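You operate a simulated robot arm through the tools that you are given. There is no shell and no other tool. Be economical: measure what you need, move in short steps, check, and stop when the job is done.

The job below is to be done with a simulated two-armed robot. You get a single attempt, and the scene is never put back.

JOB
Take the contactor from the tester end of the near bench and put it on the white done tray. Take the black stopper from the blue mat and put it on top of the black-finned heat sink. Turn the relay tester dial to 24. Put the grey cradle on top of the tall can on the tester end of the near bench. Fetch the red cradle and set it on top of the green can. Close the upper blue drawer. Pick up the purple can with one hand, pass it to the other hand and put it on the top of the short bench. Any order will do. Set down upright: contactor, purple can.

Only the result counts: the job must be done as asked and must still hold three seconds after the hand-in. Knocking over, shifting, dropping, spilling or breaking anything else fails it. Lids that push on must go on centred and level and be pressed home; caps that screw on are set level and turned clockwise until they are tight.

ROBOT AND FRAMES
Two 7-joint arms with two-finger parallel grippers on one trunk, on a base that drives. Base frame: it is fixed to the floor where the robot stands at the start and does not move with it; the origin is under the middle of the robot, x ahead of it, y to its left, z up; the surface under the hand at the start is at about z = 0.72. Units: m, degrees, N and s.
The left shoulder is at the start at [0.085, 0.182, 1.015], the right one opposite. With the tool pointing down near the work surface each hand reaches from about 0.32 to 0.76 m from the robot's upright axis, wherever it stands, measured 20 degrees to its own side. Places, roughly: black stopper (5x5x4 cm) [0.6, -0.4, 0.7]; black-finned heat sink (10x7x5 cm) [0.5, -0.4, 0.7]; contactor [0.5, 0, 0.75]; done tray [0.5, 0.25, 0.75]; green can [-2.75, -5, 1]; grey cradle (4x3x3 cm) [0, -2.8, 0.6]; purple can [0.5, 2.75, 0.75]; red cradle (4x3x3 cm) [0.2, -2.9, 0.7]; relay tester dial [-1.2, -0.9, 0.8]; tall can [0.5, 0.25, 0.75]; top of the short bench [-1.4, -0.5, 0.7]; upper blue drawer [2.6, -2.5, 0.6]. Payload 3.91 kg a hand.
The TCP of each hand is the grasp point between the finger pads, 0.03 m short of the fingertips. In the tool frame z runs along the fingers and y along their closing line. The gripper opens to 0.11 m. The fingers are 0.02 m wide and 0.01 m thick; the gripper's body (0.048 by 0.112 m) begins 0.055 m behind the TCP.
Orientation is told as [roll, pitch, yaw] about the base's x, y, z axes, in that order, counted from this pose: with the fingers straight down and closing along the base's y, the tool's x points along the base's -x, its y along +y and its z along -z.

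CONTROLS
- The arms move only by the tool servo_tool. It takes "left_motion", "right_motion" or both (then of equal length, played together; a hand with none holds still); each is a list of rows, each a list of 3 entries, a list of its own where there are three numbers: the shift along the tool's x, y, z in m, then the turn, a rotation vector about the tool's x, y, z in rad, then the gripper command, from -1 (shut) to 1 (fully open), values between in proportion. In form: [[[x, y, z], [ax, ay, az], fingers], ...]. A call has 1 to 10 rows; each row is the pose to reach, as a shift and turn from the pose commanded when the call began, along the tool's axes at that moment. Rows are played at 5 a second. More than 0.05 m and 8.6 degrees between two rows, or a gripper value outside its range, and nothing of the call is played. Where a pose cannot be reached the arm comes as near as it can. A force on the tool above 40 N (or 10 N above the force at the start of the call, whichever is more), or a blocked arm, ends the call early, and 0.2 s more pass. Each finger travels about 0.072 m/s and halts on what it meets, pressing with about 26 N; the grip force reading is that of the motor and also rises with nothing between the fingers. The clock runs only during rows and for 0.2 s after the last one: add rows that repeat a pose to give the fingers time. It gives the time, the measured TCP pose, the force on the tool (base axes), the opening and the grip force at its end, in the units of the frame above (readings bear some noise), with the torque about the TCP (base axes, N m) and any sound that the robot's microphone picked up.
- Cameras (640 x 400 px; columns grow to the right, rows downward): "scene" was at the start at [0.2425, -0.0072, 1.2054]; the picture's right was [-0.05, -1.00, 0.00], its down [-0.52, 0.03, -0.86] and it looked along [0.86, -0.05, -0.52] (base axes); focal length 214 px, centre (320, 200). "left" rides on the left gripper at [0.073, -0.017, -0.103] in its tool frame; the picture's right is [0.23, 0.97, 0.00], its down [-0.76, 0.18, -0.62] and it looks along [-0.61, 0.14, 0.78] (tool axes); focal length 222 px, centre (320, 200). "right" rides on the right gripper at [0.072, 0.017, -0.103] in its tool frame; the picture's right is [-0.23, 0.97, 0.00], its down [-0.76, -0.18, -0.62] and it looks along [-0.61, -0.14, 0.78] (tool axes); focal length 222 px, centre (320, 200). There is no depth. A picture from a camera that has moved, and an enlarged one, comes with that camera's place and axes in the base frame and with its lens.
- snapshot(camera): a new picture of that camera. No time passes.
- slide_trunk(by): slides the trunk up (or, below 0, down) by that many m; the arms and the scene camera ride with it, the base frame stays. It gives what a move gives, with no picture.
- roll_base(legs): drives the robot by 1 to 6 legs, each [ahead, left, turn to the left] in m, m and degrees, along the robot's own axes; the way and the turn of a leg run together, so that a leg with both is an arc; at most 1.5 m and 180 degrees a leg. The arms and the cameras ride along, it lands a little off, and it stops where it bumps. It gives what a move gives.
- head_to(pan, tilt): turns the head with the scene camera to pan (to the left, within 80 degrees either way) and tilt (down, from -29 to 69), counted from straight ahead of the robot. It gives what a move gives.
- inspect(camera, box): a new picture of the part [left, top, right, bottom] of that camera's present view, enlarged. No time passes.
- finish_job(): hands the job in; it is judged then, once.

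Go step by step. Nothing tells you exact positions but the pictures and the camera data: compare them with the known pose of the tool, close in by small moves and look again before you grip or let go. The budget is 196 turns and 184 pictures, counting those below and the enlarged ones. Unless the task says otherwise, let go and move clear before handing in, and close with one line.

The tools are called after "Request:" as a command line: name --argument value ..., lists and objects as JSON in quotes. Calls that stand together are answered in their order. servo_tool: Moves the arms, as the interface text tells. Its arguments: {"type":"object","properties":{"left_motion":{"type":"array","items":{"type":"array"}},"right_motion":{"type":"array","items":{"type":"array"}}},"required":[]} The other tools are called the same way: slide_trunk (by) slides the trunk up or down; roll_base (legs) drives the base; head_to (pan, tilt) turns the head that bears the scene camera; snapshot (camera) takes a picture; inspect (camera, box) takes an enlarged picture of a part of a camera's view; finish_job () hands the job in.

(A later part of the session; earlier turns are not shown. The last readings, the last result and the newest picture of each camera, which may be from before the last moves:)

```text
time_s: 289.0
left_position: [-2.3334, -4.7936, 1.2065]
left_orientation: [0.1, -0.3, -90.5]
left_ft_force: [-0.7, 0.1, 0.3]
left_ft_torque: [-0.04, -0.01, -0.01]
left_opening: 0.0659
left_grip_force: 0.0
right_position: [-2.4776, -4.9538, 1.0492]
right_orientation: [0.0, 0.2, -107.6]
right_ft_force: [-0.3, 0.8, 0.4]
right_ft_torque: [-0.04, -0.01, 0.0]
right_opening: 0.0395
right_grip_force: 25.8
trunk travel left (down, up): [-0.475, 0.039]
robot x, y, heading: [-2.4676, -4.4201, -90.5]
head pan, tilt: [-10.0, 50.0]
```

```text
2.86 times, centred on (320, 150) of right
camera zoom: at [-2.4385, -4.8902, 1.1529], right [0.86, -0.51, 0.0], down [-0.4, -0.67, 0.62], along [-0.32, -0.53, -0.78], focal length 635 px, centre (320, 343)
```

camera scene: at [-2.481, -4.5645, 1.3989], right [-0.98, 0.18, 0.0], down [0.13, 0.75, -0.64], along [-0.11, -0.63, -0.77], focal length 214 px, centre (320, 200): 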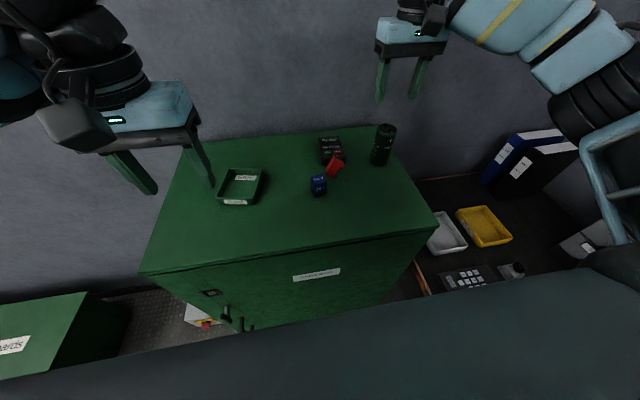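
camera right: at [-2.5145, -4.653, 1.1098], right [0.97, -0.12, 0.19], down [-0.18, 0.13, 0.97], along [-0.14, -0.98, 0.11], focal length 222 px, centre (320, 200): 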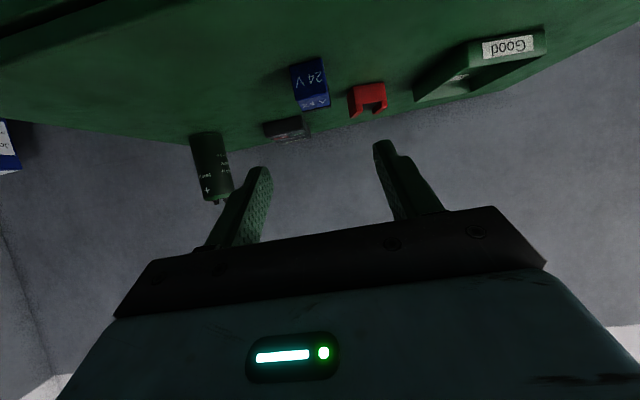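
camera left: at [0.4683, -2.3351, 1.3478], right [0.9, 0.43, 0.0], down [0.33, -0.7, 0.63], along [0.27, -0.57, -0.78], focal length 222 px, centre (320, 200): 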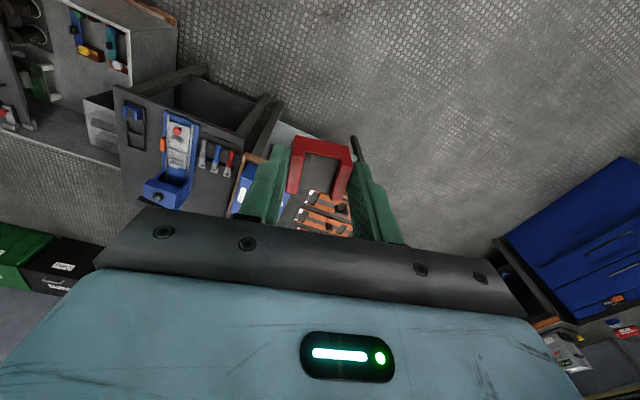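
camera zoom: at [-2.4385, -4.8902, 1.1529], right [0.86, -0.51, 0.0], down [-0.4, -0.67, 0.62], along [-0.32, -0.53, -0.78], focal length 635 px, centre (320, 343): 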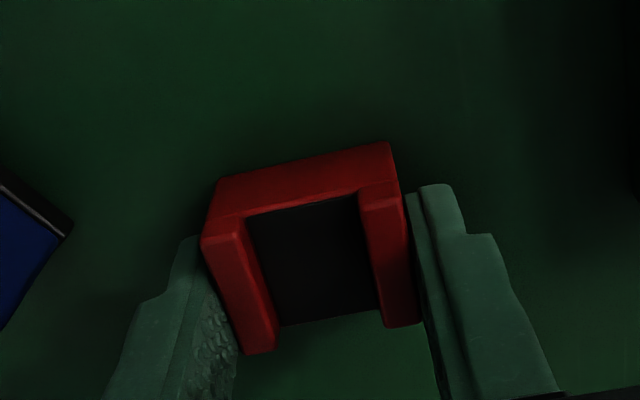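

Gripped firmly. I'll lift, turn to yaw -78° (matching the terminals) and carry it above the can's true centre.

Request:
servo_tool --right_motion '[[[0, 0, -0.045], [0, 0, 0], -1], [[0, 0, -0.09], [0, 0, 0], -1], [[0, 0, -0.135], [0, 0, 0], -1], [[0, 0, -0.165], [0, 0, 0], -1], [[-0.0177, -0.0366, -0.165], [0, 0, -0.09], -1], [[-0.0355, -0.0732, -0.165], [0, 0, -0.18], -1], [[-0.0532, -0.1098, -0.165], [0, 0, -0.27], -1], [[-0.0709, -0.1463, -0.165], [0, 0, -0.36], -1], [[-0.0887, -0.1829, -0.165], [0, 0, -0.45], -1], [[-0.1064, -0.2195, -0.165], [0, 0, -0.517], -1]]'

Request:
servo_tool --right_motion '[[[0, 0, 0.02], [0, 0, 0], -1], [[0, 0, 0.035], [0, 0, 0], -1], [[0, 0, 0.035], [0, 0, 0], -1]]'

Request:
inspect --camera "right" --box '[220, 80, 420, 220]'

```text
time_s: 291.2
left_position: [-2.3336, -4.7945, 1.2061]
left_orientation: [0.1, -0.4, -90.5]
left_ft_force: [-0.1, 0.0, -0.4]
left_ft_torque: [0.05, -0.05, 0.03]
left_opening: 0.0658
left_grip_force: 0.1
right_position: [-2.7218, -4.9883, 1.2131]
right_orientation: [0.0, 0.1, -78.0]
right_ft_force: [-0.1, -0.5, -2.0]
right_ft_torque: [-0.01, 0.0, 0.0]
right_opening: 0.0398
right_grip_force: 26.0
trunk travel left (down, up): [-0.475, 0.039]
robot x, y, heading: [-2.4691, -4.4197, -90.3]
head pan, tilt: [-10.0, 50.0]
```

```text
time_s: 292.0
left_position: [-2.3321, -4.7937, 1.2062]
left_orientation: [-0.1, -0.3, -90.6]
left_ft_force: [0.6, 0.0, 0.1]
left_ft_torque: [-0.02, -0.02, 0.0]
left_opening: 0.0661
left_grip_force: 0.0
right_position: [-2.7194, -4.9892, 1.1804]
right_orientation: [0.0, 0.1, -78.0]
right_ft_force: [-0.3, 0.1, -1.9]
right_ft_torque: [-0.04, -0.01, -0.03]
right_opening: 0.0397
right_grip_force: 26.1
trunk travel left (down, up): [-0.475, 0.039]
robot x, y, heading: [-2.4699, -4.4141, -90.5]
head pan, tilt: [-10.0, 50.0]
```

```text
2.86 times, centred on (320, 150) of right
camera zoom: at [-2.7175, -4.9146, 1.2831], right [1.0, -0.02, 0.0], down [-0.02, -0.78, 0.62], along [-0.01, -0.62, -0.78], focal length 635 px, centre (320, 343)
```

zoom: 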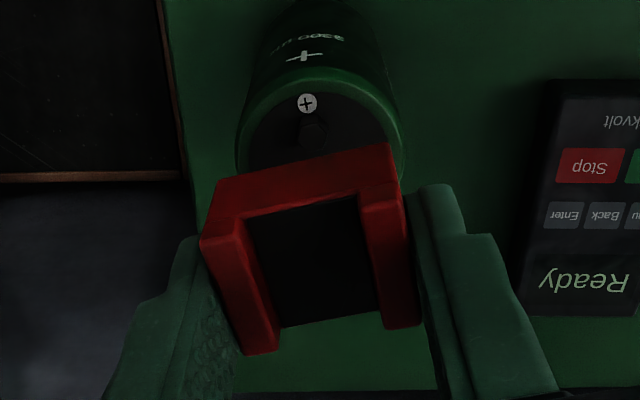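

The near terminal is at [-2.720,-4.9775], confirming the can centre ≈[-2.719,-4.988]; the cradle is centred. Lowering.

Request:
servo_tool --right_motion '[[[0, 0, 0.007], [0, 0, 0], -1], [[0, 0, 0.013], [0, 0, 0], -1], [[0, 0, 0.017], [0, 0, 0], -1], [[0, 0, 0.019], [0, 0, 0], -1], [[0, 0, 0.02], [0, 0, 0], -1], [[0, 0, 0.02], [0, 0, 0], -1]]'

```text
time_s: 293.4
left_position: [-2.3336, -4.7935, 1.2055]
left_orientation: [0.1, -0.4, -90.5]
left_ft_force: [1.0, 0.2, 0.1]
left_ft_torque: [-0.03, 0.0, 0.03]
left_opening: 0.0663
left_grip_force: 0.1
right_position: [-2.7207, -4.9889, 1.159]
right_orientation: [0.1, 0.1, -78.1]
right_ft_force: [-0.4, -0.7, -2.0]
right_ft_torque: [0.01, 0.0, 0.01]
right_opening: 0.0398
right_grip_force: 26.1
trunk travel left (down, up): [-0.475, 0.039]
robot x, y, heading: [-2.4693, -4.4234, -90.7]
head pan, tilt: [-10.0, 50.0]
```

Request:
servo_tool --right_motion '[[[0, 0, 0.001], [0, 0, 0], -1], [[0, 0, 0.002], [0, 0, 0], -1], [[0, 0, 0.003], [0, 0, 0], -1], [[0, 0, 0.003], [0, 0, 0], -1]]'

```text
time_s: 294.4
left_position: [-2.333, -4.7924, 1.2053]
left_orientation: [0.0, -0.3, -90.4]
left_ft_force: [-0.8, -0.4, 0.2]
left_ft_torque: [0.01, -0.01, -0.01]
left_opening: 0.0663
left_grip_force: 0.0
right_position: [-2.7193, -4.9895, 1.1574]
right_orientation: [0.0, 0.2, -78.0]
right_ft_force: [-0.8, -1.2, 0.1]
right_ft_torque: [0.02, 0.03, 0.01]
right_opening: 0.0397
right_grip_force: 25.8
trunk travel left (down, up): [-0.475, 0.039]
robot x, y, heading: [-2.471, -4.4189, -90.3]
head pan, tilt: [-10.0, 50.0]
```

Request:
servo_tool --right_motion '[[[0, 0, 0.001], [0, 0, 0], -1], [[0, 0, 0.001], [0, 0, 0], -1], [[0, 0, 0.0005], [0, 0, 0], -0.15], [[0, 0, 0.0005], [0, 0, 0], -0.15], [[0, 0, 0.0005], [0, 0, 0], -0.15]]'

Request:
inspect --camera "right" --box '[220, 80, 420, 220]'

```text
time_s: 295.6
left_position: [-2.3322, -4.794, 1.206]
left_orientation: [0.0, -0.2, -90.6]
left_ft_force: [0.3, 0.6, 0.3]
left_ft_torque: [-0.01, 0.03, 0.03]
left_opening: 0.0662
left_grip_force: 0.1
right_position: [-2.7201, -4.9899, 1.1548]
right_orientation: [0.1, 0.1, -78.0]
right_ft_force: [0.5, -0.3, -0.8]
right_ft_torque: [0.02, -0.04, 0.02]
right_opening: 0.0471
right_grip_force: 0.1
trunk travel left (down, up): [-0.475, 0.039]
robot x, y, heading: [-2.4669, -4.4192, -90.6]
head pan, tilt: [-10.0, 50.0]
```

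```text
2.86 times, centred on (320, 150) of right
camera zoom: at [-2.7182, -4.9152, 1.2595], right [1.0, -0.02, 0.0], down [-0.02, -0.78, 0.62], along [-0.01, -0.62, -0.78], focal length 635 px, centre (320, 343)
```

zoom: 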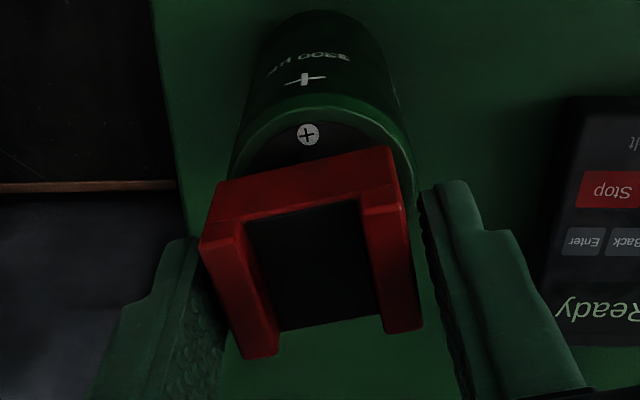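

It stays level with the fingers open. I'll open further and lift clear.

Request:
servo_tool --right_motion '[[[0, 0, 0], [0, 0, 0], 0.1], [[0, 0, 0], [0, 0, 0], 0.1], [[0, 0, -0.02], [0, 0, 0], 0.1], [[0, 0, -0.06], [0, 0, 0], 0.1], [[0, 0, -0.1], [0, 0, 0], 0.1], [[0.04, 0, -0.1], [0, 0, 0.1], 0.1], [[0.08, 0, -0.1], [0, 0, 0.2], 0.1], [[0.1, 0, -0.1], [0, 0, 0.2], 0.1]]'

Request:
inspect --camera "scene" --box '[230, 80, 430, 220]'

```text
time_s: 297.4
left_position: [-2.3329, -4.7943, 1.2058]
left_orientation: [-0.1, -0.3, -90.6]
left_ft_force: [-0.3, -0.4, -0.2]
left_ft_torque: [0.01, -0.01, 0.0]
left_opening: 0.0657
left_grip_force: 0.2
right_position: [-2.7432, -4.8916, 1.2562]
right_orientation: [0.1, 0.2, -89.4]
right_ft_force: [-0.4, 0.5, 0.4]
right_ft_torque: [0.01, 0.03, 0.05]
right_opening: 0.0604
right_grip_force: 0.0
trunk travel left (down, up): [-0.475, 0.039]
robot x, y, heading: [-2.4699, -4.4221, -90.5]
head pan, tilt: [-10.0, 50.0]
```

```text
2.86 times, centred on (330, 150) of scene
camera zoom: at [-2.4831, -4.5595, 1.3988], right [-0.98, 0.18, 0.0], down [0.14, 0.75, -0.64], along [-0.12, -0.63, -0.77], focal length 613 px, centre (291, 343)
```

zoom: 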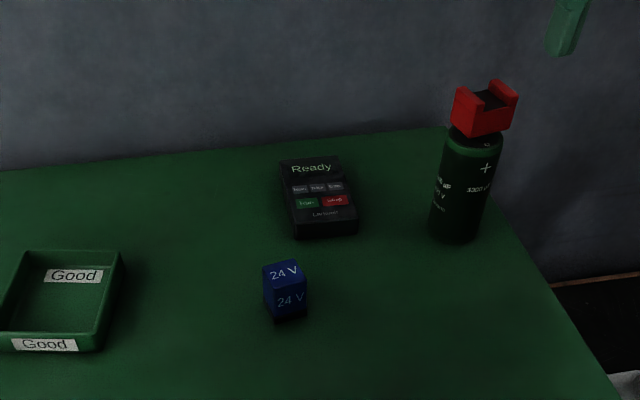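

The red cradle sits on the green can. Now I'll drive back the way I came, toward the short bench for the dial.

Request:
roll_base --legs '[[-1.064, 0.062, 0], [0, 0, -28.4]]'

```text
time_s: 304.2
left_position: [-2.4522, -3.7699, 1.2067]
left_orientation: [0.1, -0.3, -119.3]
left_ft_force: [-1.2, 0.2, -0.7]
left_ft_torque: [-0.01, 0.0, 0.04]
left_opening: 0.0662
left_grip_force: 0.0
right_position: [-2.8585, -3.6587, 1.2557]
right_orientation: [0.0, 0.2, -118.3]
right_ft_force: [-0.2, -0.6, -0.2]
right_ft_torque: [0.01, -0.01, 0.02]
right_opening: 0.0605
right_grip_force: 0.2
trunk travel left (down, up): [-0.475, 0.039]
robot x, y, heading: [-2.3918, -3.3794, -119.2]
head pan, tilt: [-10.0, 50.0]
```

Request:
roll_base --legs '[[0, 0, 0.8], [-1.1, 0, 0], [-1.1, 0, 0]]'

```text
time_s: 315.5
left_position: [-1.3926, -1.825, 1.2062]
left_orientation: [-0.1, -0.3, -119.4]
left_ft_force: [-0.5, -0.7, 0.7]
left_ft_torque: [0.03, 0.02, 0.02]
left_opening: 0.0661
left_grip_force: 0.0
right_position: [-1.7991, -1.7116, 1.2562]
right_orientation: [0.0, 0.1, -118.3]
right_ft_force: [-0.4, 0.2, -0.3]
right_ft_torque: [0.02, -0.02, 0.02]
right_opening: 0.0605
right_grip_force: 0.1
trunk travel left (down, up): [-0.475, 0.039]
robot x, y, heading: [-1.333, -1.428, -119.5]
head pan, tilt: [-10.0, 50.0]
```

Request:
roll_base --legs '[[0, 0, -60.5], [-0.72, 0, 0], [0, -0.5, 0]]'

Request:
head_to --pan 0 --tilt 50

Request:
snapshot --camera "scene"

```text
time_s: 326.5
left_position: [-0.9934, -1.0689, 1.2065]
left_orientation: [0.1, -0.3, -179.9]
left_ft_force: [0.5, -0.9, 0.1]
left_ft_torque: [0.02, -0.01, -0.02]
left_opening: 0.0656
left_grip_force: 0.1
right_position: [-1.096, -0.658, 1.2567]
right_orientation: [0.0, 0.1, -178.8]
right_ft_force: [0.0, -0.2, -0.5]
right_ft_torque: [0.0, 0.01, -0.02]
right_opening: 0.0607
right_grip_force: 0.1
trunk travel left (down, up): [-0.475, 0.039]
robot x, y, heading: [-0.6223, -0.9274, -179.9]
head pan, tilt: [-10.0, 50.0]
```

```text
time_s: 327.2
left_position: [-0.994, -1.0685, 1.2049]
left_orientation: [0.1, -0.2, -179.9]
left_ft_force: [-0.3, -0.4, -0.2]
left_ft_torque: [0.01, -0.06, 0.01]
left_opening: 0.0658
left_grip_force: 0.0
right_position: [-1.0945, -0.6611, 1.2564]
right_orientation: [0.2, 0.0, -178.8]
right_ft_force: [0.0, -0.3, 0.6]
right_ft_torque: [0.02, 0.03, -0.02]
right_opening: 0.0604
right_grip_force: 0.1
trunk travel left (down, up): [-0.475, 0.039]
robot x, y, heading: [-0.6207, -0.9274, -180.0]
head pan, tilt: [0.0, 50.0]
```

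```text
38 pictures are left
camera scene: at [-0.7591, -0.9302, 1.3987], right [0.0, 1.0, 0.0], down [0.77, 0.0, -0.64], along [-0.64, 0.0, -0.77], focal length 214 px, centre (320, 200)
```

scene: 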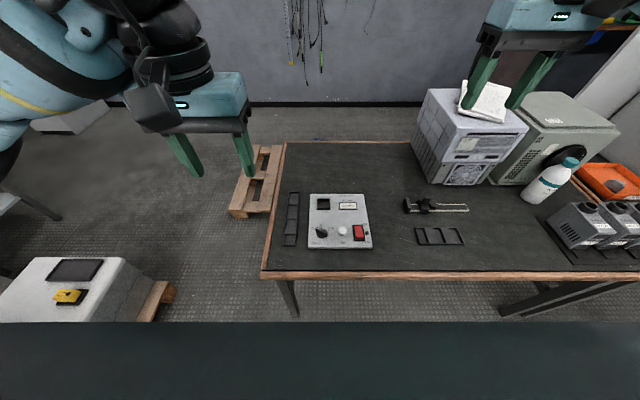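

The tester board is right ahead. I'll zoom in on its dial.

Request:
inspect --camera "scene" --box '[300, 188, 380, 256]'

```text
5.88 times, centred on (340, 222) of scene
camera zoom: at [-0.7591, -0.9302, 1.3987], right [0.0, 1.0, 0.0], down [0.77, 0.0, -0.64], along [-0.64, 0.0, -0.77], focal length 1262 px, centre (202, 71)
```

zoom: 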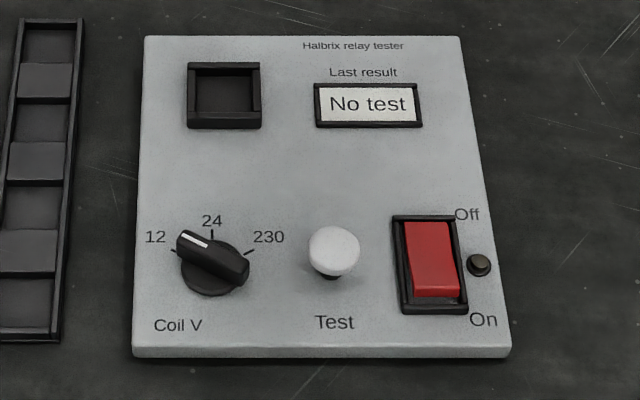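

The dial points to 12; "24" is straight away from me, about 56° clockwise. I'll lower the trunk and bring the left hand above the dial, with jaws across the knob bar.

Request:
slide_trunk --by -0.22

Request:
servo_tool --left_motion '[[[-0.018, -0.018, 0.01], [0, 0, -0.122], 0.0], [[-0.036, -0.036, 0.02], [0, 0, -0.244], 0.0], [[-0.053, -0.054, 0.03], [0, 0, -0.366], 0.0], [[-0.071, -0.072, 0.042], [0, 0, -0.489], 0.0], [[-0.089, -0.09, 0.053], [0, 0, -0.611], 0.0], [[-0.107, -0.108, 0.064], [0, 0, -0.733], 0.0], [[-0.124, -0.126, 0.075], [0, 0, -0.855], 0.0], [[-0.142, -0.1445, 0.085], [0, 0, -0.977], 0.0], [[-0.142, -0.1445, 0.085], [0, 0, -0.977], 0.0]]'

Request:
inspect --camera "left" --box '[220, 60, 420, 200]'

```text
time_s: 329.6
left_position: [-0.9944, -1.0692, 0.9859]
left_orientation: [0.0, -0.5, -179.8]
left_ft_force: [-0.3, -1.5, 1.1]
left_ft_torque: [-0.01, -0.07, 0.02]
left_opening: 0.0658
left_grip_force: 0.1
right_position: [-1.0954, -0.6597, 1.0373]
right_orientation: [0.0, 0.2, -178.9]
right_ft_force: [-0.1, -0.3, 0.2]
right_ft_torque: [0.02, 0.02, 0.0]
right_opening: 0.0606
right_grip_force: 0.1
trunk travel left (down, up): [-0.255, 0.259]
robot x, y, heading: [-0.619, -0.9243, -180.0]
head pan, tilt: [0.0, 50.0]
```

```text
time_s: 331.6
left_position: [-1.1377, -0.9235, 0.9013]
left_orientation: [-0.3, -0.2, -123.8]
left_ft_force: [-0.2, 0.3, 0.7]
left_ft_torque: [-0.02, 0.0, 0.01]
left_opening: 0.0549
left_grip_force: 0.0
right_position: [-1.0943, -0.6594, 1.0358]
right_orientation: [-0.1, 0.2, -178.8]
right_ft_force: [-0.5, 0.3, 0.1]
right_ft_torque: [0.0, 0.01, 0.0]
right_opening: 0.0604
right_grip_force: 0.1
trunk travel left (down, up): [-0.255, 0.259]
robot x, y, heading: [-0.6208, -0.9281, -179.9]
head pan, tilt: [0.0, 50.0]
```

```text
2.86 times, centred on (320, 130) of left
camera zoom: at [-1.1109, -0.8549, 1.0037], right [0.94, -0.35, -0.01], down [-0.27, -0.73, 0.62], along [-0.22, -0.58, -0.78], focal length 635 px, centre (320, 400)
```

zoom: 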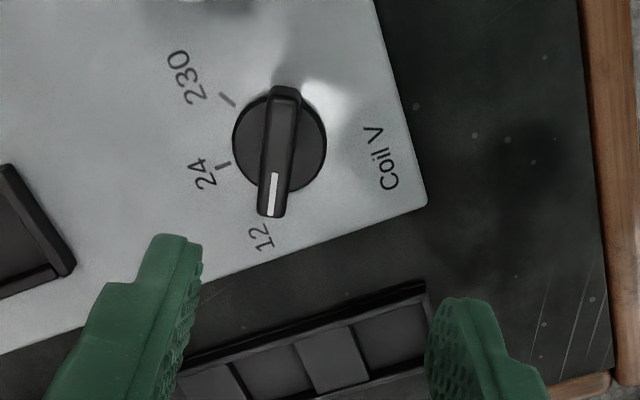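

The knob sits near [-1.155,-.924], top about z 0.744. I'll correct the position and lower further for a closer look.

Request:
servo_tool --left_motion '[[[-0.008, -0.015, 0.03], [0, 0, 0], 0.0], [[-0.008, -0.015, 0.07], [0, 0, 0], -0.2], [[-0.008, -0.015, 0.105], [0, 0, 0], -0.2], [[-0.008, -0.015, 0.12], [0, 0, 0], -0.2], [[-0.008, -0.015, 0.12], [0, 0, 0], -0.2]]'

Request:
inspect --camera "left" --box '[220, 80, 420, 220]'

Request:
inspect --camera "scene" --box '[280, 110, 380, 190]'

```text
time_s: 332.8
left_position: [-1.1551, -0.9227, 0.781]
left_orientation: [-0.3, -0.1, -123.9]
left_ft_force: [-0.6, -0.2, -0.3]
left_ft_torque: [0.0, 0.0, -0.01]
left_opening: 0.0439
left_grip_force: 0.0
right_position: [-1.0962, -0.6591, 1.0371]
right_orientation: [0.0, 0.2, -178.8]
right_ft_force: [-0.9, -0.2, 0.4]
right_ft_torque: [-0.01, -0.01, 0.0]
right_opening: 0.0608
right_grip_force: 0.1
trunk travel left (down, up): [-0.255, 0.259]
robot x, y, heading: [-0.6193, -0.9275, -179.8]
head pan, tilt: [0.0, 50.0]
```

```text
2.86 times, centred on (320, 150) of left
camera zoom: at [-1.1276, -0.8531, 0.8849], right [0.94, -0.35, -0.01], down [-0.27, -0.73, 0.62], along [-0.23, -0.58, -0.78], focal length 635 px, centre (320, 343)
```

zoom: 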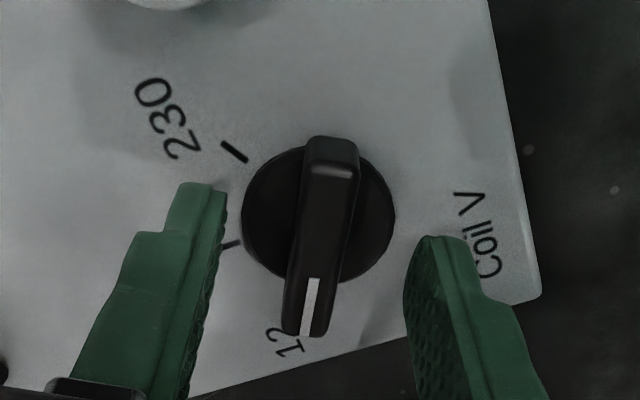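

```text
5.00 times, centred on (330, 150) of scene
camera zoom: at [-0.8557, -0.9305, 1.1572], right [0.0, 1.0, 0.0], down [0.77, 0.0, -0.64], along [-0.64, 0.0, -0.77], focal length 1072 px, centre (270, 450)
```

zoom: 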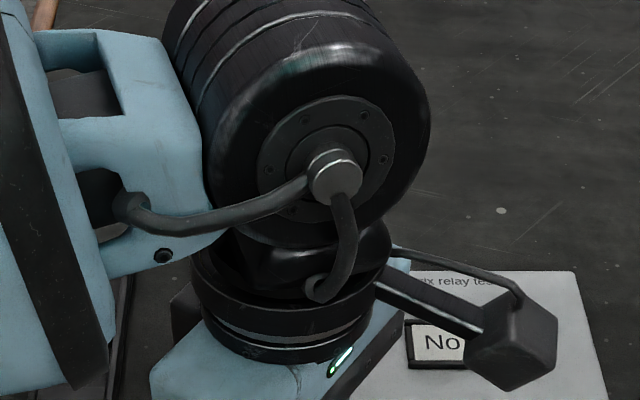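

The knob bar is centred between the fingers. I'll drop 1 cm and close on it.

Request:
servo_tool --left_motion '[[[0, 0, 0.005], [0, 0, 0], -0.2], [[0, 0, 0.009], [0, 0, 0], -0.2], [[0, 0, 0.009], [0, 0, 0], -1], [[0, 0, 0.009], [0, 0, 0], -1], [[0, 0, 0.009], [0, 0, 0], -1]]'

```text
time_s: 334.0
left_position: [-1.1545, -0.9229, 0.7722]
left_orientation: [-0.2, -0.2, -123.8]
left_ft_force: [-2.9, 1.5, 1.5]
left_ft_torque: [0.2, 0.2, 0.0]
left_opening: 0.0378
left_grip_force: 45.3
right_position: [-1.0958, -0.6593, 1.0373]
right_orientation: [0.0, 0.1, -178.8]
right_ft_force: [0.5, 0.1, 0.7]
right_ft_torque: [0.04, 0.0, 0.01]
right_opening: 0.0605
right_grip_force: 0.0
trunk travel left (down, up): [-0.255, 0.259]
robot x, y, heading: [-0.6246, -0.9305, -179.8]
head pan, tilt: [0.0, 50.0]
```

It closed on the disc (3.8 cm) rather than the bar. I'll open, rise 6 mm and close again.

Request:
servo_tool --left_motion '[[[0, 0, 0], [0, 0, 0], -0.15], [[0, 0, 0], [0, 0, 0], -0.15], [[0, 0, -0.006], [0, 0, 0], -0.15], [[0, 0, -0.006], [0, 0, 0], -0.15], [[0, 0, -0.006], [0, 0, 0], -1], [[0, 0, -0.006], [0, 0, 0], -1], [[0, 0, -0.006], [0, 0, 0], -1], [[0, 0, -0.006], [0, 0, 0], -1]]'

Request:
inspect --camera "left" --box '[220, 80, 420, 220]'

```text
time_s: 335.8
left_position: [-1.1551, -0.9228, 0.7797]
left_orientation: [-0.4, -0.2, -123.9]
left_ft_force: [-4.5, 2.7, 1.2]
left_ft_torque: [0.03, -0.24, -0.02]
left_opening: 0.0117
left_grip_force: 45.1
right_position: [-1.0965, -0.6593, 1.0372]
right_orientation: [0.1, 0.1, -178.8]
right_ft_force: [-0.4, 0.2, 0.4]
right_ft_torque: [0.03, 0.03, -0.04]
right_opening: 0.0605
right_grip_force: 0.0
trunk travel left (down, up): [-0.255, 0.259]
robot x, y, heading: [-0.6205, -0.9284, -179.7]
head pan, tilt: [0.0, 50.0]
```

```text
2.86 times, centred on (320, 150) of left
camera zoom: at [-1.1282, -0.8531, 0.8817], right [0.94, -0.35, -0.01], down [-0.27, -0.73, 0.62], along [-0.23, -0.58, -0.78], focal length 635 px, centre (320, 343)
```

zoom: 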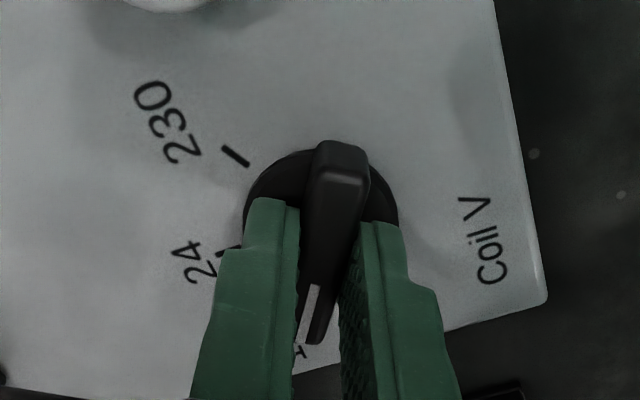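

Now it holds the bar. I'll rotate about 60° clockwise.

Request:
servo_tool --left_motion '[[[0, 0, 0], [0, 0, 0.13], -1], [[0, 0, 0], [0, 0, 0.26], -1], [[0, 0, 0], [0, 0, 0.39], -1], [[0, 0, 0], [0, 0, 0.52], -1], [[0, 0, 0], [0, 0, 0.65], -1], [[0, 0, 0], [0, 0, 0.78], -1], [[0, 0, 0], [0, 0, 0.91], -1], [[0, 0, 0], [0, 0, 1.04], -1], [[0, 0, 0], [0, 0, 1.04], -1]]'

Request:
inspect --camera "left" --box '[220, 80, 420, 220]'

```text
time_s: 337.8
left_position: [-1.1537, -0.922, 0.7789]
left_orientation: [0.0, -0.5, 176.4]
left_ft_force: [-7.3, 2.3, 11.9]
left_ft_torque: [-0.01, -0.81, 0.01]
left_opening: 0.0116
left_grip_force: 45.0
right_position: [-1.0949, -0.6597, 1.0359]
right_orientation: [0.1, 0.0, -178.8]
right_ft_force: [0.2, -0.2, 1.1]
right_ft_torque: [0.02, -0.01, 0.01]
right_opening: 0.0605
right_grip_force: 0.0
trunk travel left (down, up): [-0.255, 0.259]
robot x, y, heading: [-0.6233, -0.9288, -179.8]
head pan, tilt: [0.0, 50.0]
```

```text
2.86 times, centred on (320, 150) of left
camera zoom: at [-1.0811, -0.9102, 0.8813], right [0.17, -0.99, 0.0], down [-0.77, -0.13, 0.63], along [-0.62, -0.1, -0.78], focal length 635 px, centre (320, 343)
```

zoom: 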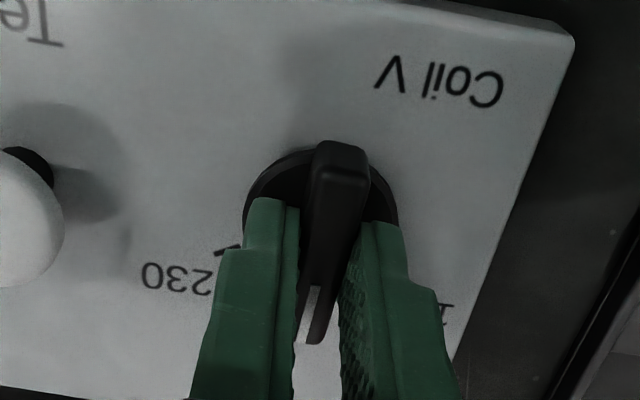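

The pointer followed. I'll release, lift, and verify.

Request:
servo_tool --left_motion '[[[0, 0, -0.001], [0, 0, 0], -0.3], [[0, 0, -0.001], [0, 0, 0], -0.2], [[0, 0, -0.001], [0, 0, 0], -0.2], [[0, 0, -0.03], [0, 0, 0], -0.2], [[0, 0, -0.07], [0, 0, 0], -0.2], [[0.03, 0.03, -0.11], [0, 0, 0], -0.2], [[0.06, 0.06, -0.14], [0, 0, 0], 0], [[0.09, 0.09, -0.16], [0, 0, 0], 0.2], [[0.11, 0.12, -0.18], [0, 0, 0], 0.2]]'

Request:
inspect --camera "scene" --box '[280, 100, 400, 190]'

```text
refused: row 6 steps farther than a row can; nothing moved
```

```text
4.44 times, centred on (340, 145) of scene
camera zoom: at [-0.8557, -0.9304, 1.1572], right [0.0, 1.0, 0.0], down [0.77, 0.0, -0.64], along [-0.64, 0.0, -0.77], focal length 953 px, centre (231, 444)
```

zoom: 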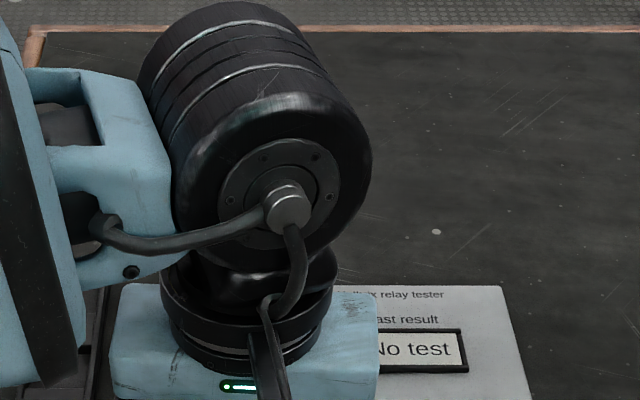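

Request:
servo_tool --left_motion '[[[0, 0, -0.001], [0, 0, 0], -0.3], [[0, 0, -0.001], [0, 0, 0], -0.2], [[0, 0, -0.001], [0, 0, 0], -0.2], [[0, 0, -0.03], [0, 0, 0], -0.2], [[0, 0, -0.07], [0, 0, 0], -0.2], [[0.02, 0.02, -0.1], [0, 0, 0], -0.2], [[0.045, 0.04, -0.13], [0, 0, 0], 0], [[0.07, 0.065, -0.155], [0, 0, 0], 0.2], [[0.095, 0.09, -0.18], [0, 0, 0], 0.2]]'

Request:
inspect --camera "scene" --box '[280, 140, 400, 230]'

```text
time_s: 339.8
left_position: [-1.0644, -1.0189, 0.9562]
left_orientation: [0.0, -0.4, 176.6]
left_ft_force: [0.5, -1.1, -0.1]
left_ft_torque: [-0.01, 0.01, 0.04]
left_opening: 0.0659
left_grip_force: 0.0
right_position: [-1.0953, -0.6596, 1.037]
right_orientation: [0.0, 0.1, -178.8]
right_ft_force: [0.8, 0.3, 0.0]
right_ft_torque: [0.01, -0.01, -0.02]
right_opening: 0.0604
right_grip_force: 0.0
trunk travel left (down, up): [-0.255, 0.259]
robot x, y, heading: [-0.6212, -0.9269, -179.6]
head pan, tilt: [0.0, 50.0]
```

```text
4.44 times, centred on (340, 185) of scene
camera zoom: at [-0.8553, -0.931, 1.1573], right [0.0, 1.0, 0.0], down [0.77, 0.0, -0.64], along [-0.64, 0.0, -0.77], focal length 953 px, centre (231, 267)
```

zoom: 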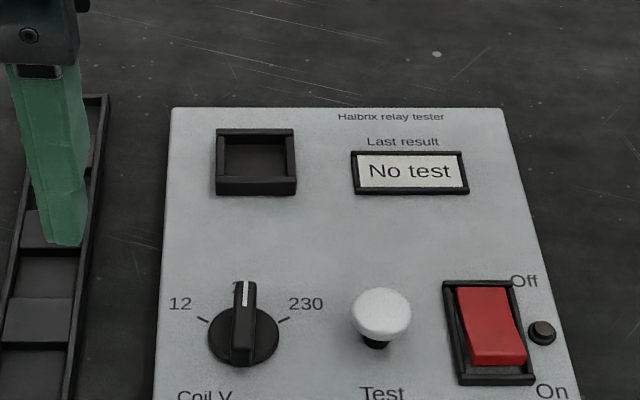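

The dial points to 24. Now the purple can: I'll back away, turn toward +y and drive to the far-left cabinet.

Request:
roll_base --legs '[[-0.26, 0, 0], [0, 0, -90], [1.5, 0, 0], [0.9, 0, 0]]'

Request:
head_to --pan -15 --tilt 30

Request:
snapshot --camera "scene"

```text
time_s: 356.7
left_position: [-0.4924, 1.8802, 0.9569]
left_orientation: [0.0, -0.4, 87.9]
left_ft_force: [-0.4, 0.5, -0.4]
left_ft_torque: [0.04, -0.03, -0.01]
left_opening: 0.0662
left_grip_force: 0.0
right_position: [-0.1332, 1.9196, 1.036]
right_orientation: [0.0, 0.0, 92.5]
right_ft_force: [-0.3, -0.6, -0.1]
right_ft_torque: [-0.02, 0.02, 0.01]
right_opening: 0.0603
right_grip_force: 0.0
trunk travel left (down, up): [-0.255, 0.259]
robot x, y, heading: [-0.3895, 1.4337, 91.4]
head pan, tilt: [0.0, 50.0]
```

```text
time_s: 357.5
left_position: [-0.4923, 1.8788, 0.9571]
left_orientation: [-0.1, -0.3, 87.9]
left_ft_force: [0.4, 0.4, 0.3]
left_ft_torque: [0.03, -0.01, 0.0]
left_opening: 0.066
left_grip_force: 0.0
right_position: [-0.1331, 1.9191, 1.0364]
right_orientation: [0.0, 0.0, 92.5]
right_ft_force: [-0.4, 0.0, 0.0]
right_ft_torque: [0.01, 0.01, 0.02]
right_opening: 0.0605
right_grip_force: 0.1
trunk travel left (down, up): [-0.255, 0.259]
robot x, y, heading: [-0.3872, 1.4371, 91.6]
head pan, tilt: [-15.0, 30.0]
```

```text
29 pictures are left
camera scene: at [-0.3722, 1.6814, 1.1866], right [0.97, -0.23, 0.0], down [-0.12, -0.49, -0.87], along [0.2, 0.84, -0.5], focal length 214 px, centre (320, 200)
```

scene: 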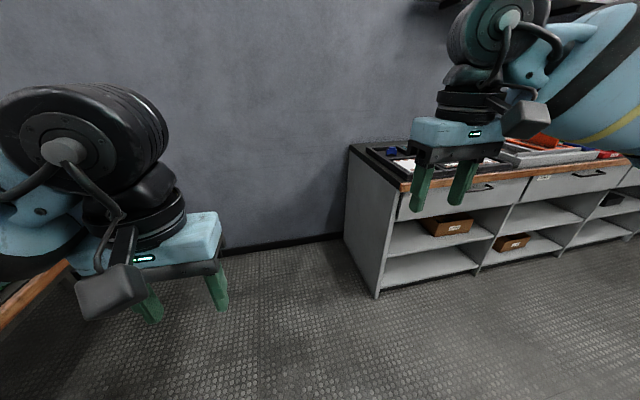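

The cabinet's front edge is at y≈2.43. I'll move right and ahead to face it.

Request:
roll_base --legs '[[0.1, -0.8, -1.6], [0.3, 0, 0]]'

Request:
head_to --pan 0 --tilt 42

Request:
snapshot --camera "scene"

```text
time_s: 366.6
left_position: [0.3255, 2.2909, 0.956]
left_orientation: [0.0, -0.3, 85.9]
left_ft_force: [0.1, 0.3, -0.7]
left_ft_torque: [0.0, 0.04, 0.01]
left_opening: 0.066
left_grip_force: 0.2
right_position: [0.6863, 2.3166, 1.0361]
right_orientation: [0.0, 0.0, 90.4]
right_ft_force: [0.3, 0.3, 0.0]
right_ft_torque: [-0.01, 0.02, -0.01]
right_opening: 0.0606
right_grip_force: 0.0
trunk travel left (down, up): [-0.255, 0.259]
robot x, y, heading: [0.4103, 1.8425, 89.6]
head pan, tilt: [-15.0, 30.0]
```

```text
time_s: 367.4
left_position: [0.3251, 2.2909, 0.9565]
left_orientation: [-0.1, -0.3, 85.9]
left_ft_force: [0.3, -0.3, -0.4]
left_ft_torque: [0.01, 0.0, -0.01]
left_opening: 0.0662
left_grip_force: 0.0
right_position: [0.6862, 2.3166, 1.0368]
right_orientation: [0.1, 0.1, 90.5]
right_ft_force: [-0.2, -0.1, -0.6]
right_ft_torque: [-0.01, 0.0, -0.02]
right_opening: 0.0603
right_grip_force: 0.1
trunk travel left (down, up): [-0.255, 0.259]
robot x, y, heading: [0.411, 1.8431, 89.6]
head pan, tilt: [0.0, 42.0]
```

```text
28 pictures are left
camera scene: at [0.4149, 2.0843, 1.1685], right [1.0, -0.01, 0.0], down [-0.01, -0.67, -0.74], along [0.01, 0.74, -0.67], focal length 214 px, centre (320, 200)
```

scene: 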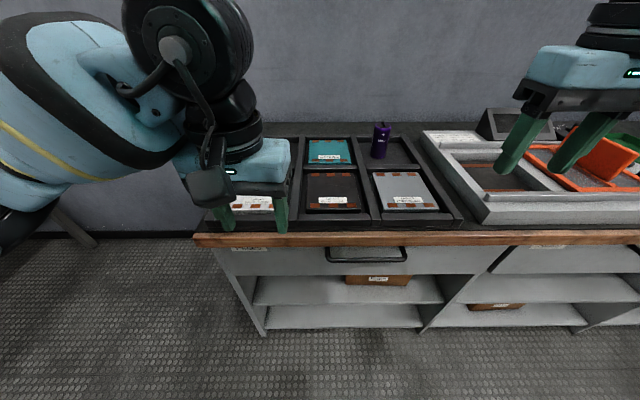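

The purple can stands in the back-right tray at about [0.65,2.79]. I'll close in to arm's reach for the right hand.

Request:
roll_base --legs '[[0, -0.08, 0], [0.22, 0, 0.4]]'

Request:
inspect --camera "scene" --box '[260, 60, 440, 200]'

Request:
snapshot --camera "right"

```text
time_s: 370.0
left_position: [0.3996, 2.5107, 0.9557]
left_orientation: [0.0, -0.3, 86.4]
left_ft_force: [0.9, -0.2, 1.0]
left_ft_torque: [-0.01, 0.01, 0.0]
left_opening: 0.0661
left_grip_force: 0.0
right_position: [0.7612, 2.5408, 1.036]
right_orientation: [0.0, 0.1, 91.1]
right_ft_force: [0.3, -0.7, 0.3]
right_ft_torque: [0.0, -0.02, 0.0]
right_opening: 0.0603
right_grip_force: 0.1
trunk travel left (down, up): [-0.255, 0.259]
robot x, y, heading: [0.4907, 2.0648, 90.0]
head pan, tilt: [0.0, 42.0]
```

```text
2.86 times, centred on (350, 130) of scene
camera zoom: at [0.4923, 2.3049, 1.1683], right [1.0, 0.0, 0.0], down [0.0, -0.67, -0.74], along [0.0, 0.74, -0.67], focal length 613 px, centre (234, 400)
```

zoom: 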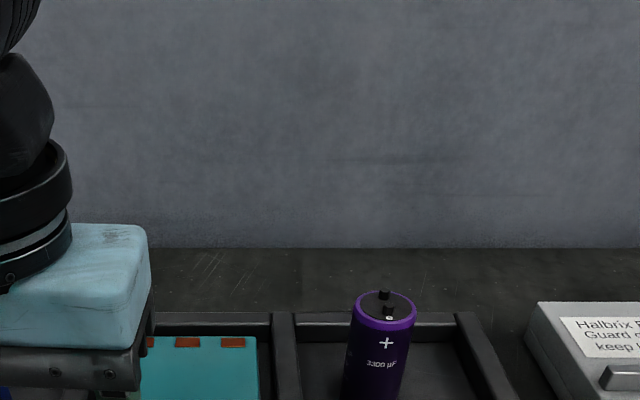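

```text
26 pictures are left
camera right: at [0.7459, 2.4672, 1.1399], right [-0.98, 0.21, 0.0], down [0.16, 0.77, 0.62], along [0.13, 0.61, -0.78], focal length 222 px, centre (320, 200)
```

right: 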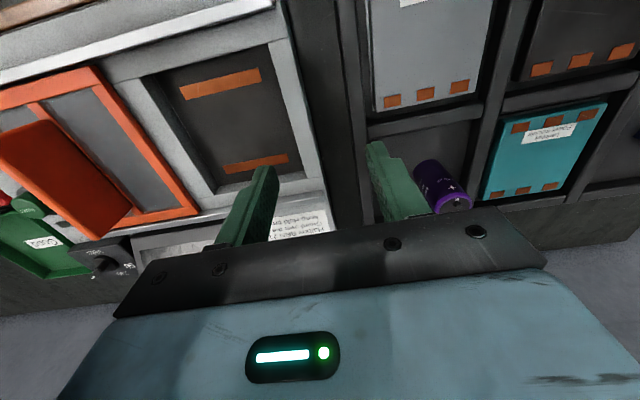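

The can is at about [0.607,2.692], top z≈0.908, 5 cm wide. I'll bring the right hand above it.

Request:
servo_tool --right_motion '[[[-0.031, 0.03, 0.0], [0, 0, 0], 0.55], [[-0.062, 0.06, 0.01], [0, 0, 0], 0.55], [[-0.093, 0.09, 0.03], [0, 0, 0], 0.55], [[-0.124, 0.12, 0.045], [0, 0, 0], 0.55], [[-0.154, 0.151, 0.056], [0, 0, 0], 0.55], [[-0.154, 0.151, 0.056], [0, 0, 0], 0.55]]'

Request:
inspect --camera "right" --box '[220, 60, 420, 200]'

```text
time_s: 371.4
left_position: [0.4016, 2.5089, 0.9573]
left_orientation: [0.0, -0.4, 86.4]
left_ft_force: [0.6, 0.6, 0.3]
left_ft_torque: [0.01, 0.02, -0.02]
left_opening: 0.0661
left_grip_force: 0.1
right_position: [0.607, 2.6903, 0.9793]
right_orientation: [0.1, 0.2, 91.1]
right_ft_force: [0.1, 0.7, -0.3]
right_ft_torque: [0.01, 0.01, 0.02]
right_opening: 0.085
right_grip_force: 0.1
trunk travel left (down, up): [-0.255, 0.259]
robot x, y, heading: [0.492, 2.0637, 90.0]
head pan, tilt: [0.0, 42.0]
```

```text
2.86 times, centred on (320, 130) of right
camera zoom: at [0.5923, 2.6183, 1.0819], right [-0.98, 0.21, 0.0], down [0.16, 0.77, 0.62], along [0.13, 0.61, -0.78], focal length 635 px, centre (320, 400)
```

zoom: 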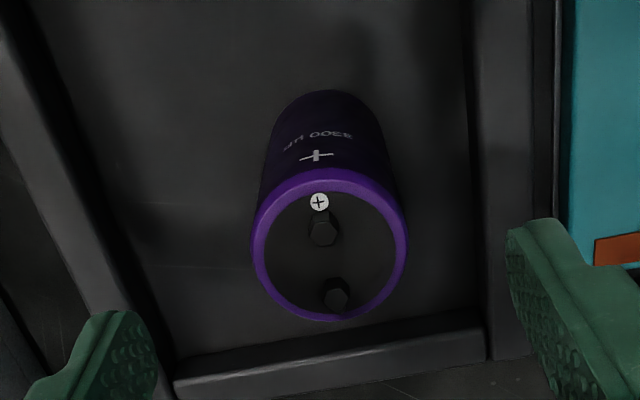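

The can's centre is about 1.4 cm further on. I'll correct, descend and grip its upper part.

Request:
servo_tool --right_motion '[[[-0.0135, 0, 0.01], [0, 0, 0], 0.55], [[-0.0135, 0, 0.04], [0, 0, 0], 0.55], [[-0.0135, 0, 0.07], [0, 0, 0], 0.55], [[-0.0135, 0, 0.086], [0, 0, 0], 0.55], [[-0.0135, 0, 0.086], [0, 0, 0], -1], [[-0.0135, 0, 0.086], [0, 0, 0], -1], [[-0.0135, 0, 0.086], [0, 0, 0], -1], [[-0.0135, 0, 0.086], [0, 0, 0], -1]]'

Request:
inspect --camera "right" --box '[220, 80, 420, 220]'

```text
time_s: 373.2
left_position: [0.4005, 2.5099, 0.9572]
left_orientation: [-0.1, -0.3, 86.4]
left_ft_force: [0.9, 1.3, -0.4]
left_ft_torque: [0.01, -0.01, -0.01]
left_opening: 0.0661
left_grip_force: 0.0
right_position: [0.6059, 2.7033, 0.893]
right_orientation: [0.1, 0.1, 91.0]
right_ft_force: [-0.6, -0.1, 0.2]
right_ft_torque: [-0.02, 0.01, 0.02]
right_opening: 0.0472
right_grip_force: 25.8
trunk travel left (down, up): [-0.255, 0.259]
robot x, y, heading: [0.4897, 2.0646, 90.1]
head pan, tilt: [0.0, 42.0]
```

```text
2.86 times, centred on (320, 150) of right
camera zoom: at [0.5913, 2.6308, 0.9967], right [-0.98, 0.21, 0.0], down [0.16, 0.77, 0.62], along [0.13, 0.61, -0.78], focal length 635 px, centre (320, 343)
```

zoom: 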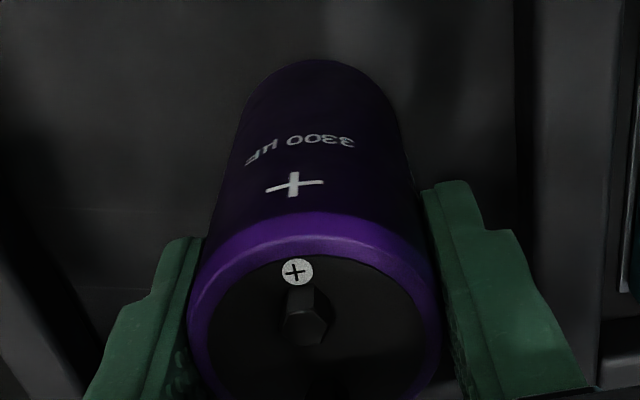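

Held at 4.7 cm. I'll lift it clear and bring it in front, while the left hand opens and tilts forward for the handover.

Request:
servo_tool --right_motion '[[[0, 0, -0.03], [0, 0, 0], -1], [[0, 0, -0.06], [0, 0, 0], -1], [[0, 0, -0.085], [0, 0, 0], -1], [[0.005, 0.02, -0.085], [0, 0, 0], -1], [[0.01, 0.042, -0.085], [0, 0, 0], -1], [[0.016, 0.064, -0.085], [0, 0, 0], -1], [[0.0215, 0.0864, -0.085], [0, 0, 0], -1], [[0.0215, 0.0864, -0.085], [0, 0, 0], -1]]' --left_motion '[[[-0.007, -0.015, -0.005], [0, -0.126, 0], 1], [[-0.014, -0.03, -0.01], [0, -0.252, 0], 1], [[-0.021, -0.045, -0.015], [0, -0.378, 0], 1], [[-0.028, -0.06, -0.02], [0, -0.504, 0], 1], [[-0.036, -0.075, -0.025], [0, -0.63, 0], 1], [[-0.043, -0.09, -0.03], [0, -0.756, 0], 1], [[-0.05, -0.105, -0.03], [0, -0.882, 0], 1], [[-0.0575, -0.1166, -0.03], [0, -1.01, 0], 1]]'

Request:
snapshot --camera "left"

Request:
snapshot --camera "scene"

```text
time_s: 375.0
left_position: [0.5206, 2.5613, 0.9872]
left_orientation: [0.1, -58.3, 86.4]
left_ft_force: [0.7, 0.4, -0.6]
left_ft_torque: [-0.02, -0.03, 0.02]
left_opening: 0.1099
left_grip_force: 0.2
right_position: [0.52, 2.6803, 0.9792]
right_orientation: [0.1, 0.1, 91.0]
right_ft_force: [-0.1, -0.1, -3.9]
right_ft_torque: [-0.01, 0.05, -0.03]
right_opening: 0.0473
right_grip_force: 25.6
trunk travel left (down, up): [-0.255, 0.259]
robot x, y, heading: [0.4937, 2.0632, 90.3]
head pan, tilt: [0.0, 42.0]
```

```text
23 pictures are left
camera left: at [0.5297, 2.4336, 0.9785], right [-0.98, -0.06, -0.19], down [-0.19, -0.12, 0.98], along [-0.08, 0.99, 0.11], focal length 222 px, centre (320, 200)
```

left: 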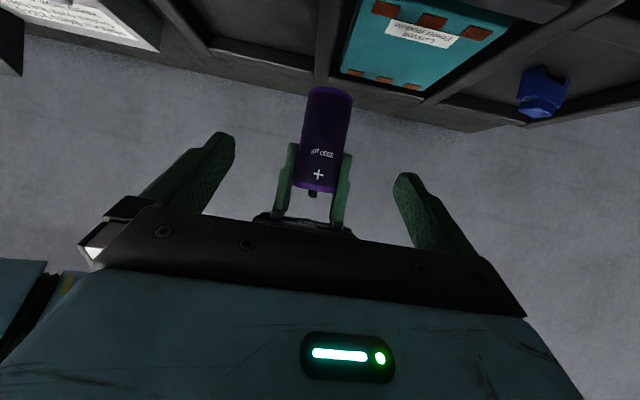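

```text
22 pictures are left
camera scene: at [0.4929, 2.3045, 1.1684], right [1.0, 0.0, 0.0], down [0.0, -0.67, -0.74], along [0.0, 0.74, -0.67], focal length 214 px, centre (320, 200)
```

scene: 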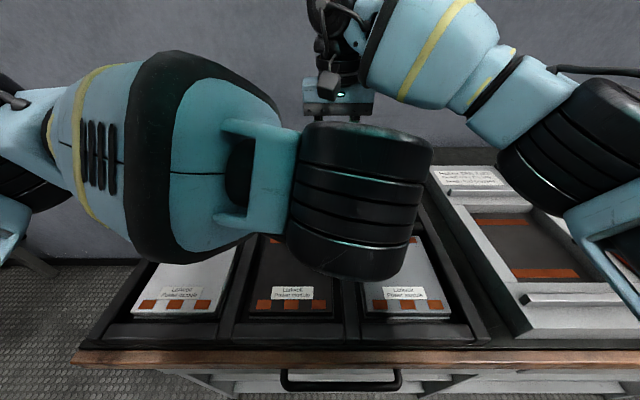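

The arrangement works. I'll slide the left fingers around the lower part of the can and close.

Request:
servo_tool --left_motion '[[[-0.002, 0.002, 0.034], [0, 0, 0], 1], [[-0.004, 0.004, 0.068], [0, 0, 0], 1], [[-0.006, 0.006, 0.102], [0, 0, 0], 1], [[-0.0076, 0.0082, 0.136], [0, 0, 0], 1], [[-0.0076, 0.0082, 0.136], [0, 0, 0], 1]]'

Request:
snapshot --camera "left"

```text
time_s: 376.2
left_position: [0.5201, 2.682, 0.9221]
left_orientation: [0.1, -58.3, 86.2]
left_ft_force: [-3.6, -8.9, 1.3]
left_ft_torque: [0.55, -0.21, -0.05]
left_opening: 0.1101
left_grip_force: 0.0
right_position: [0.5207, 2.6813, 0.9793]
right_orientation: [-0.1, 0.0, 90.9]
right_ft_force: [3.3, 8.8, -4.4]
right_ft_torque: [-0.07, 0.05, 0.01]
right_opening: 0.0472
right_grip_force: 26.1
trunk travel left (down, up): [-0.255, 0.259]
robot x, y, heading: [0.4899, 2.065, 90.1]
head pan, tilt: [0.0, 42.0]
```

```text
21 pictures are left
camera left: at [0.5287, 2.5543, 0.9144], right [-0.98, -0.06, -0.19], down [-0.18, -0.12, 0.98], along [-0.08, 0.99, 0.1], focal length 222 px, centre (320, 200)
```

left: 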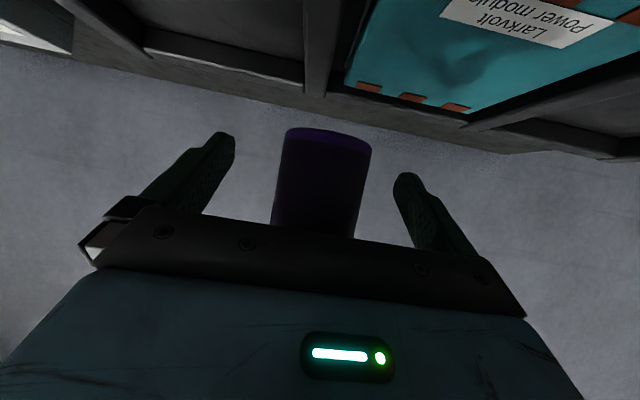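

There's light contact (9 N) at the palm; I'll back off 8 mm and then close.

Request:
servo_tool --left_motion '[[[0, 0, -0.004], [0, 0, 0], 1], [[0, 0, -0.009], [0, 0, 0], 1], [[0, 0, -0.009], [0, 0, 0], 1]]'

```text
time_s: 377.0
left_position: [0.5215, 2.672, 0.9271]
left_orientation: [0.0, -58.1, 86.5]
left_ft_force: [-0.7, 0.5, 0.7]
left_ft_torque: [0.03, 0.0, -0.03]
left_opening: 0.1101
left_grip_force: 0.1
right_position: [0.5201, 2.6796, 0.9798]
right_orientation: [0.0, 0.1, 91.0]
right_ft_force: [0.0, 0.3, -3.2]
right_ft_torque: [0.02, 0.0, 0.01]
right_opening: 0.0469
right_grip_force: 25.8
trunk travel left (down, up): [-0.255, 0.259]
robot x, y, heading: [0.4908, 2.0659, 90.1]
head pan, tilt: [0.0, 42.0]
```

Request:
servo_tool --left_motion '[[[0, 0, 0], [0, 0, 0], -1], [[0, 0, 0], [0, 0, 0], -1], [[0, 0, 0], [0, 0, 0], -1], [[0, 0, 0], [0, 0, 0], -1], [[0, 0, 0], [0, 0, 0], -1]]'

```text
time_s: 378.2
left_position: [0.5193, 2.6724, 0.9257]
left_orientation: [0.0, -58.3, 86.5]
left_ft_force: [-1.3, 1.2, 0.7]
left_ft_torque: [0.01, -0.02, 0.22]
left_opening: 0.0468
left_grip_force: 26.0
right_position: [0.521, 2.6802, 0.9799]
right_orientation: [0.0, 0.1, 91.1]
right_ft_force: [0.7, -0.1, -2.4]
right_ft_torque: [0.01, -0.05, -0.21]
right_opening: 0.0469
right_grip_force: 25.9
trunk travel left (down, up): [-0.255, 0.259]
robot x, y, heading: [0.4897, 2.062, 90.2]
head pan, tilt: [0.0, 42.0]
```

Both hands hold it. Now the right hand opens and rises away.

Request:
servo_tool --right_motion '[[[0, 0, 0], [0, 0, 0], 0.3], [[0, 0, 0], [0, 0, 0], 0.5], [[0, 0, 0], [0, 0, 0], 0.5], [[0, 0, -0.03], [0, 0, 0], 0.5], [[0, 0, -0.07], [0, 0, 0], 0.5], [[0, 0, -0.11], [0, 0, 0], 0.5], [[0, -0.04, -0.13], [0, 0, 0], 0.5], [[0, -0.08, -0.13], [0, 0, 0], 0.5], [[0, -0.12, -0.13], [0, 0, 0], 0.5], [[0, -0.16, -0.13], [0, 0, 0], 0.5]]'

Request:
snapshot --camera "left"

```text
time_s: 380.4
left_position: [0.5203, 2.6715, 0.9265]
left_orientation: [0.0, -58.2, 86.2]
left_ft_force: [0.0, -0.4, -0.4]
left_ft_torque: [-0.06, -0.02, 0.04]
left_opening: 0.0467
left_grip_force: 26.1
right_position: [0.6809, 2.6843, 1.1101]
right_orientation: [0.1, 0.1, 91.2]
right_ft_force: [0.7, 0.2, 0.5]
right_ft_torque: [0.01, 0.02, 0.0]
right_opening: 0.0828
right_grip_force: 0.0
trunk travel left (down, up): [-0.255, 0.259]
robot x, y, heading: [0.4915, 2.0675, 90.1]
head pan, tilt: [0.0, 42.0]
```

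```text
20 pictures are left
camera left: at [0.529, 2.5449, 0.919], right [-0.98, -0.06, -0.19], down [-0.18, -0.12, 0.98], along [-0.08, 0.99, 0.1], focal length 222 px, centre (320, 200)
```

left: 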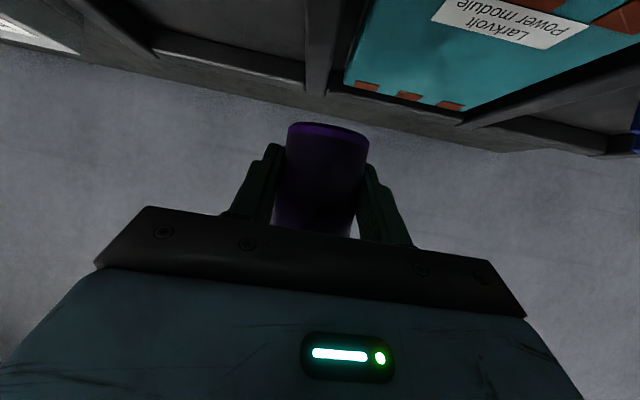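

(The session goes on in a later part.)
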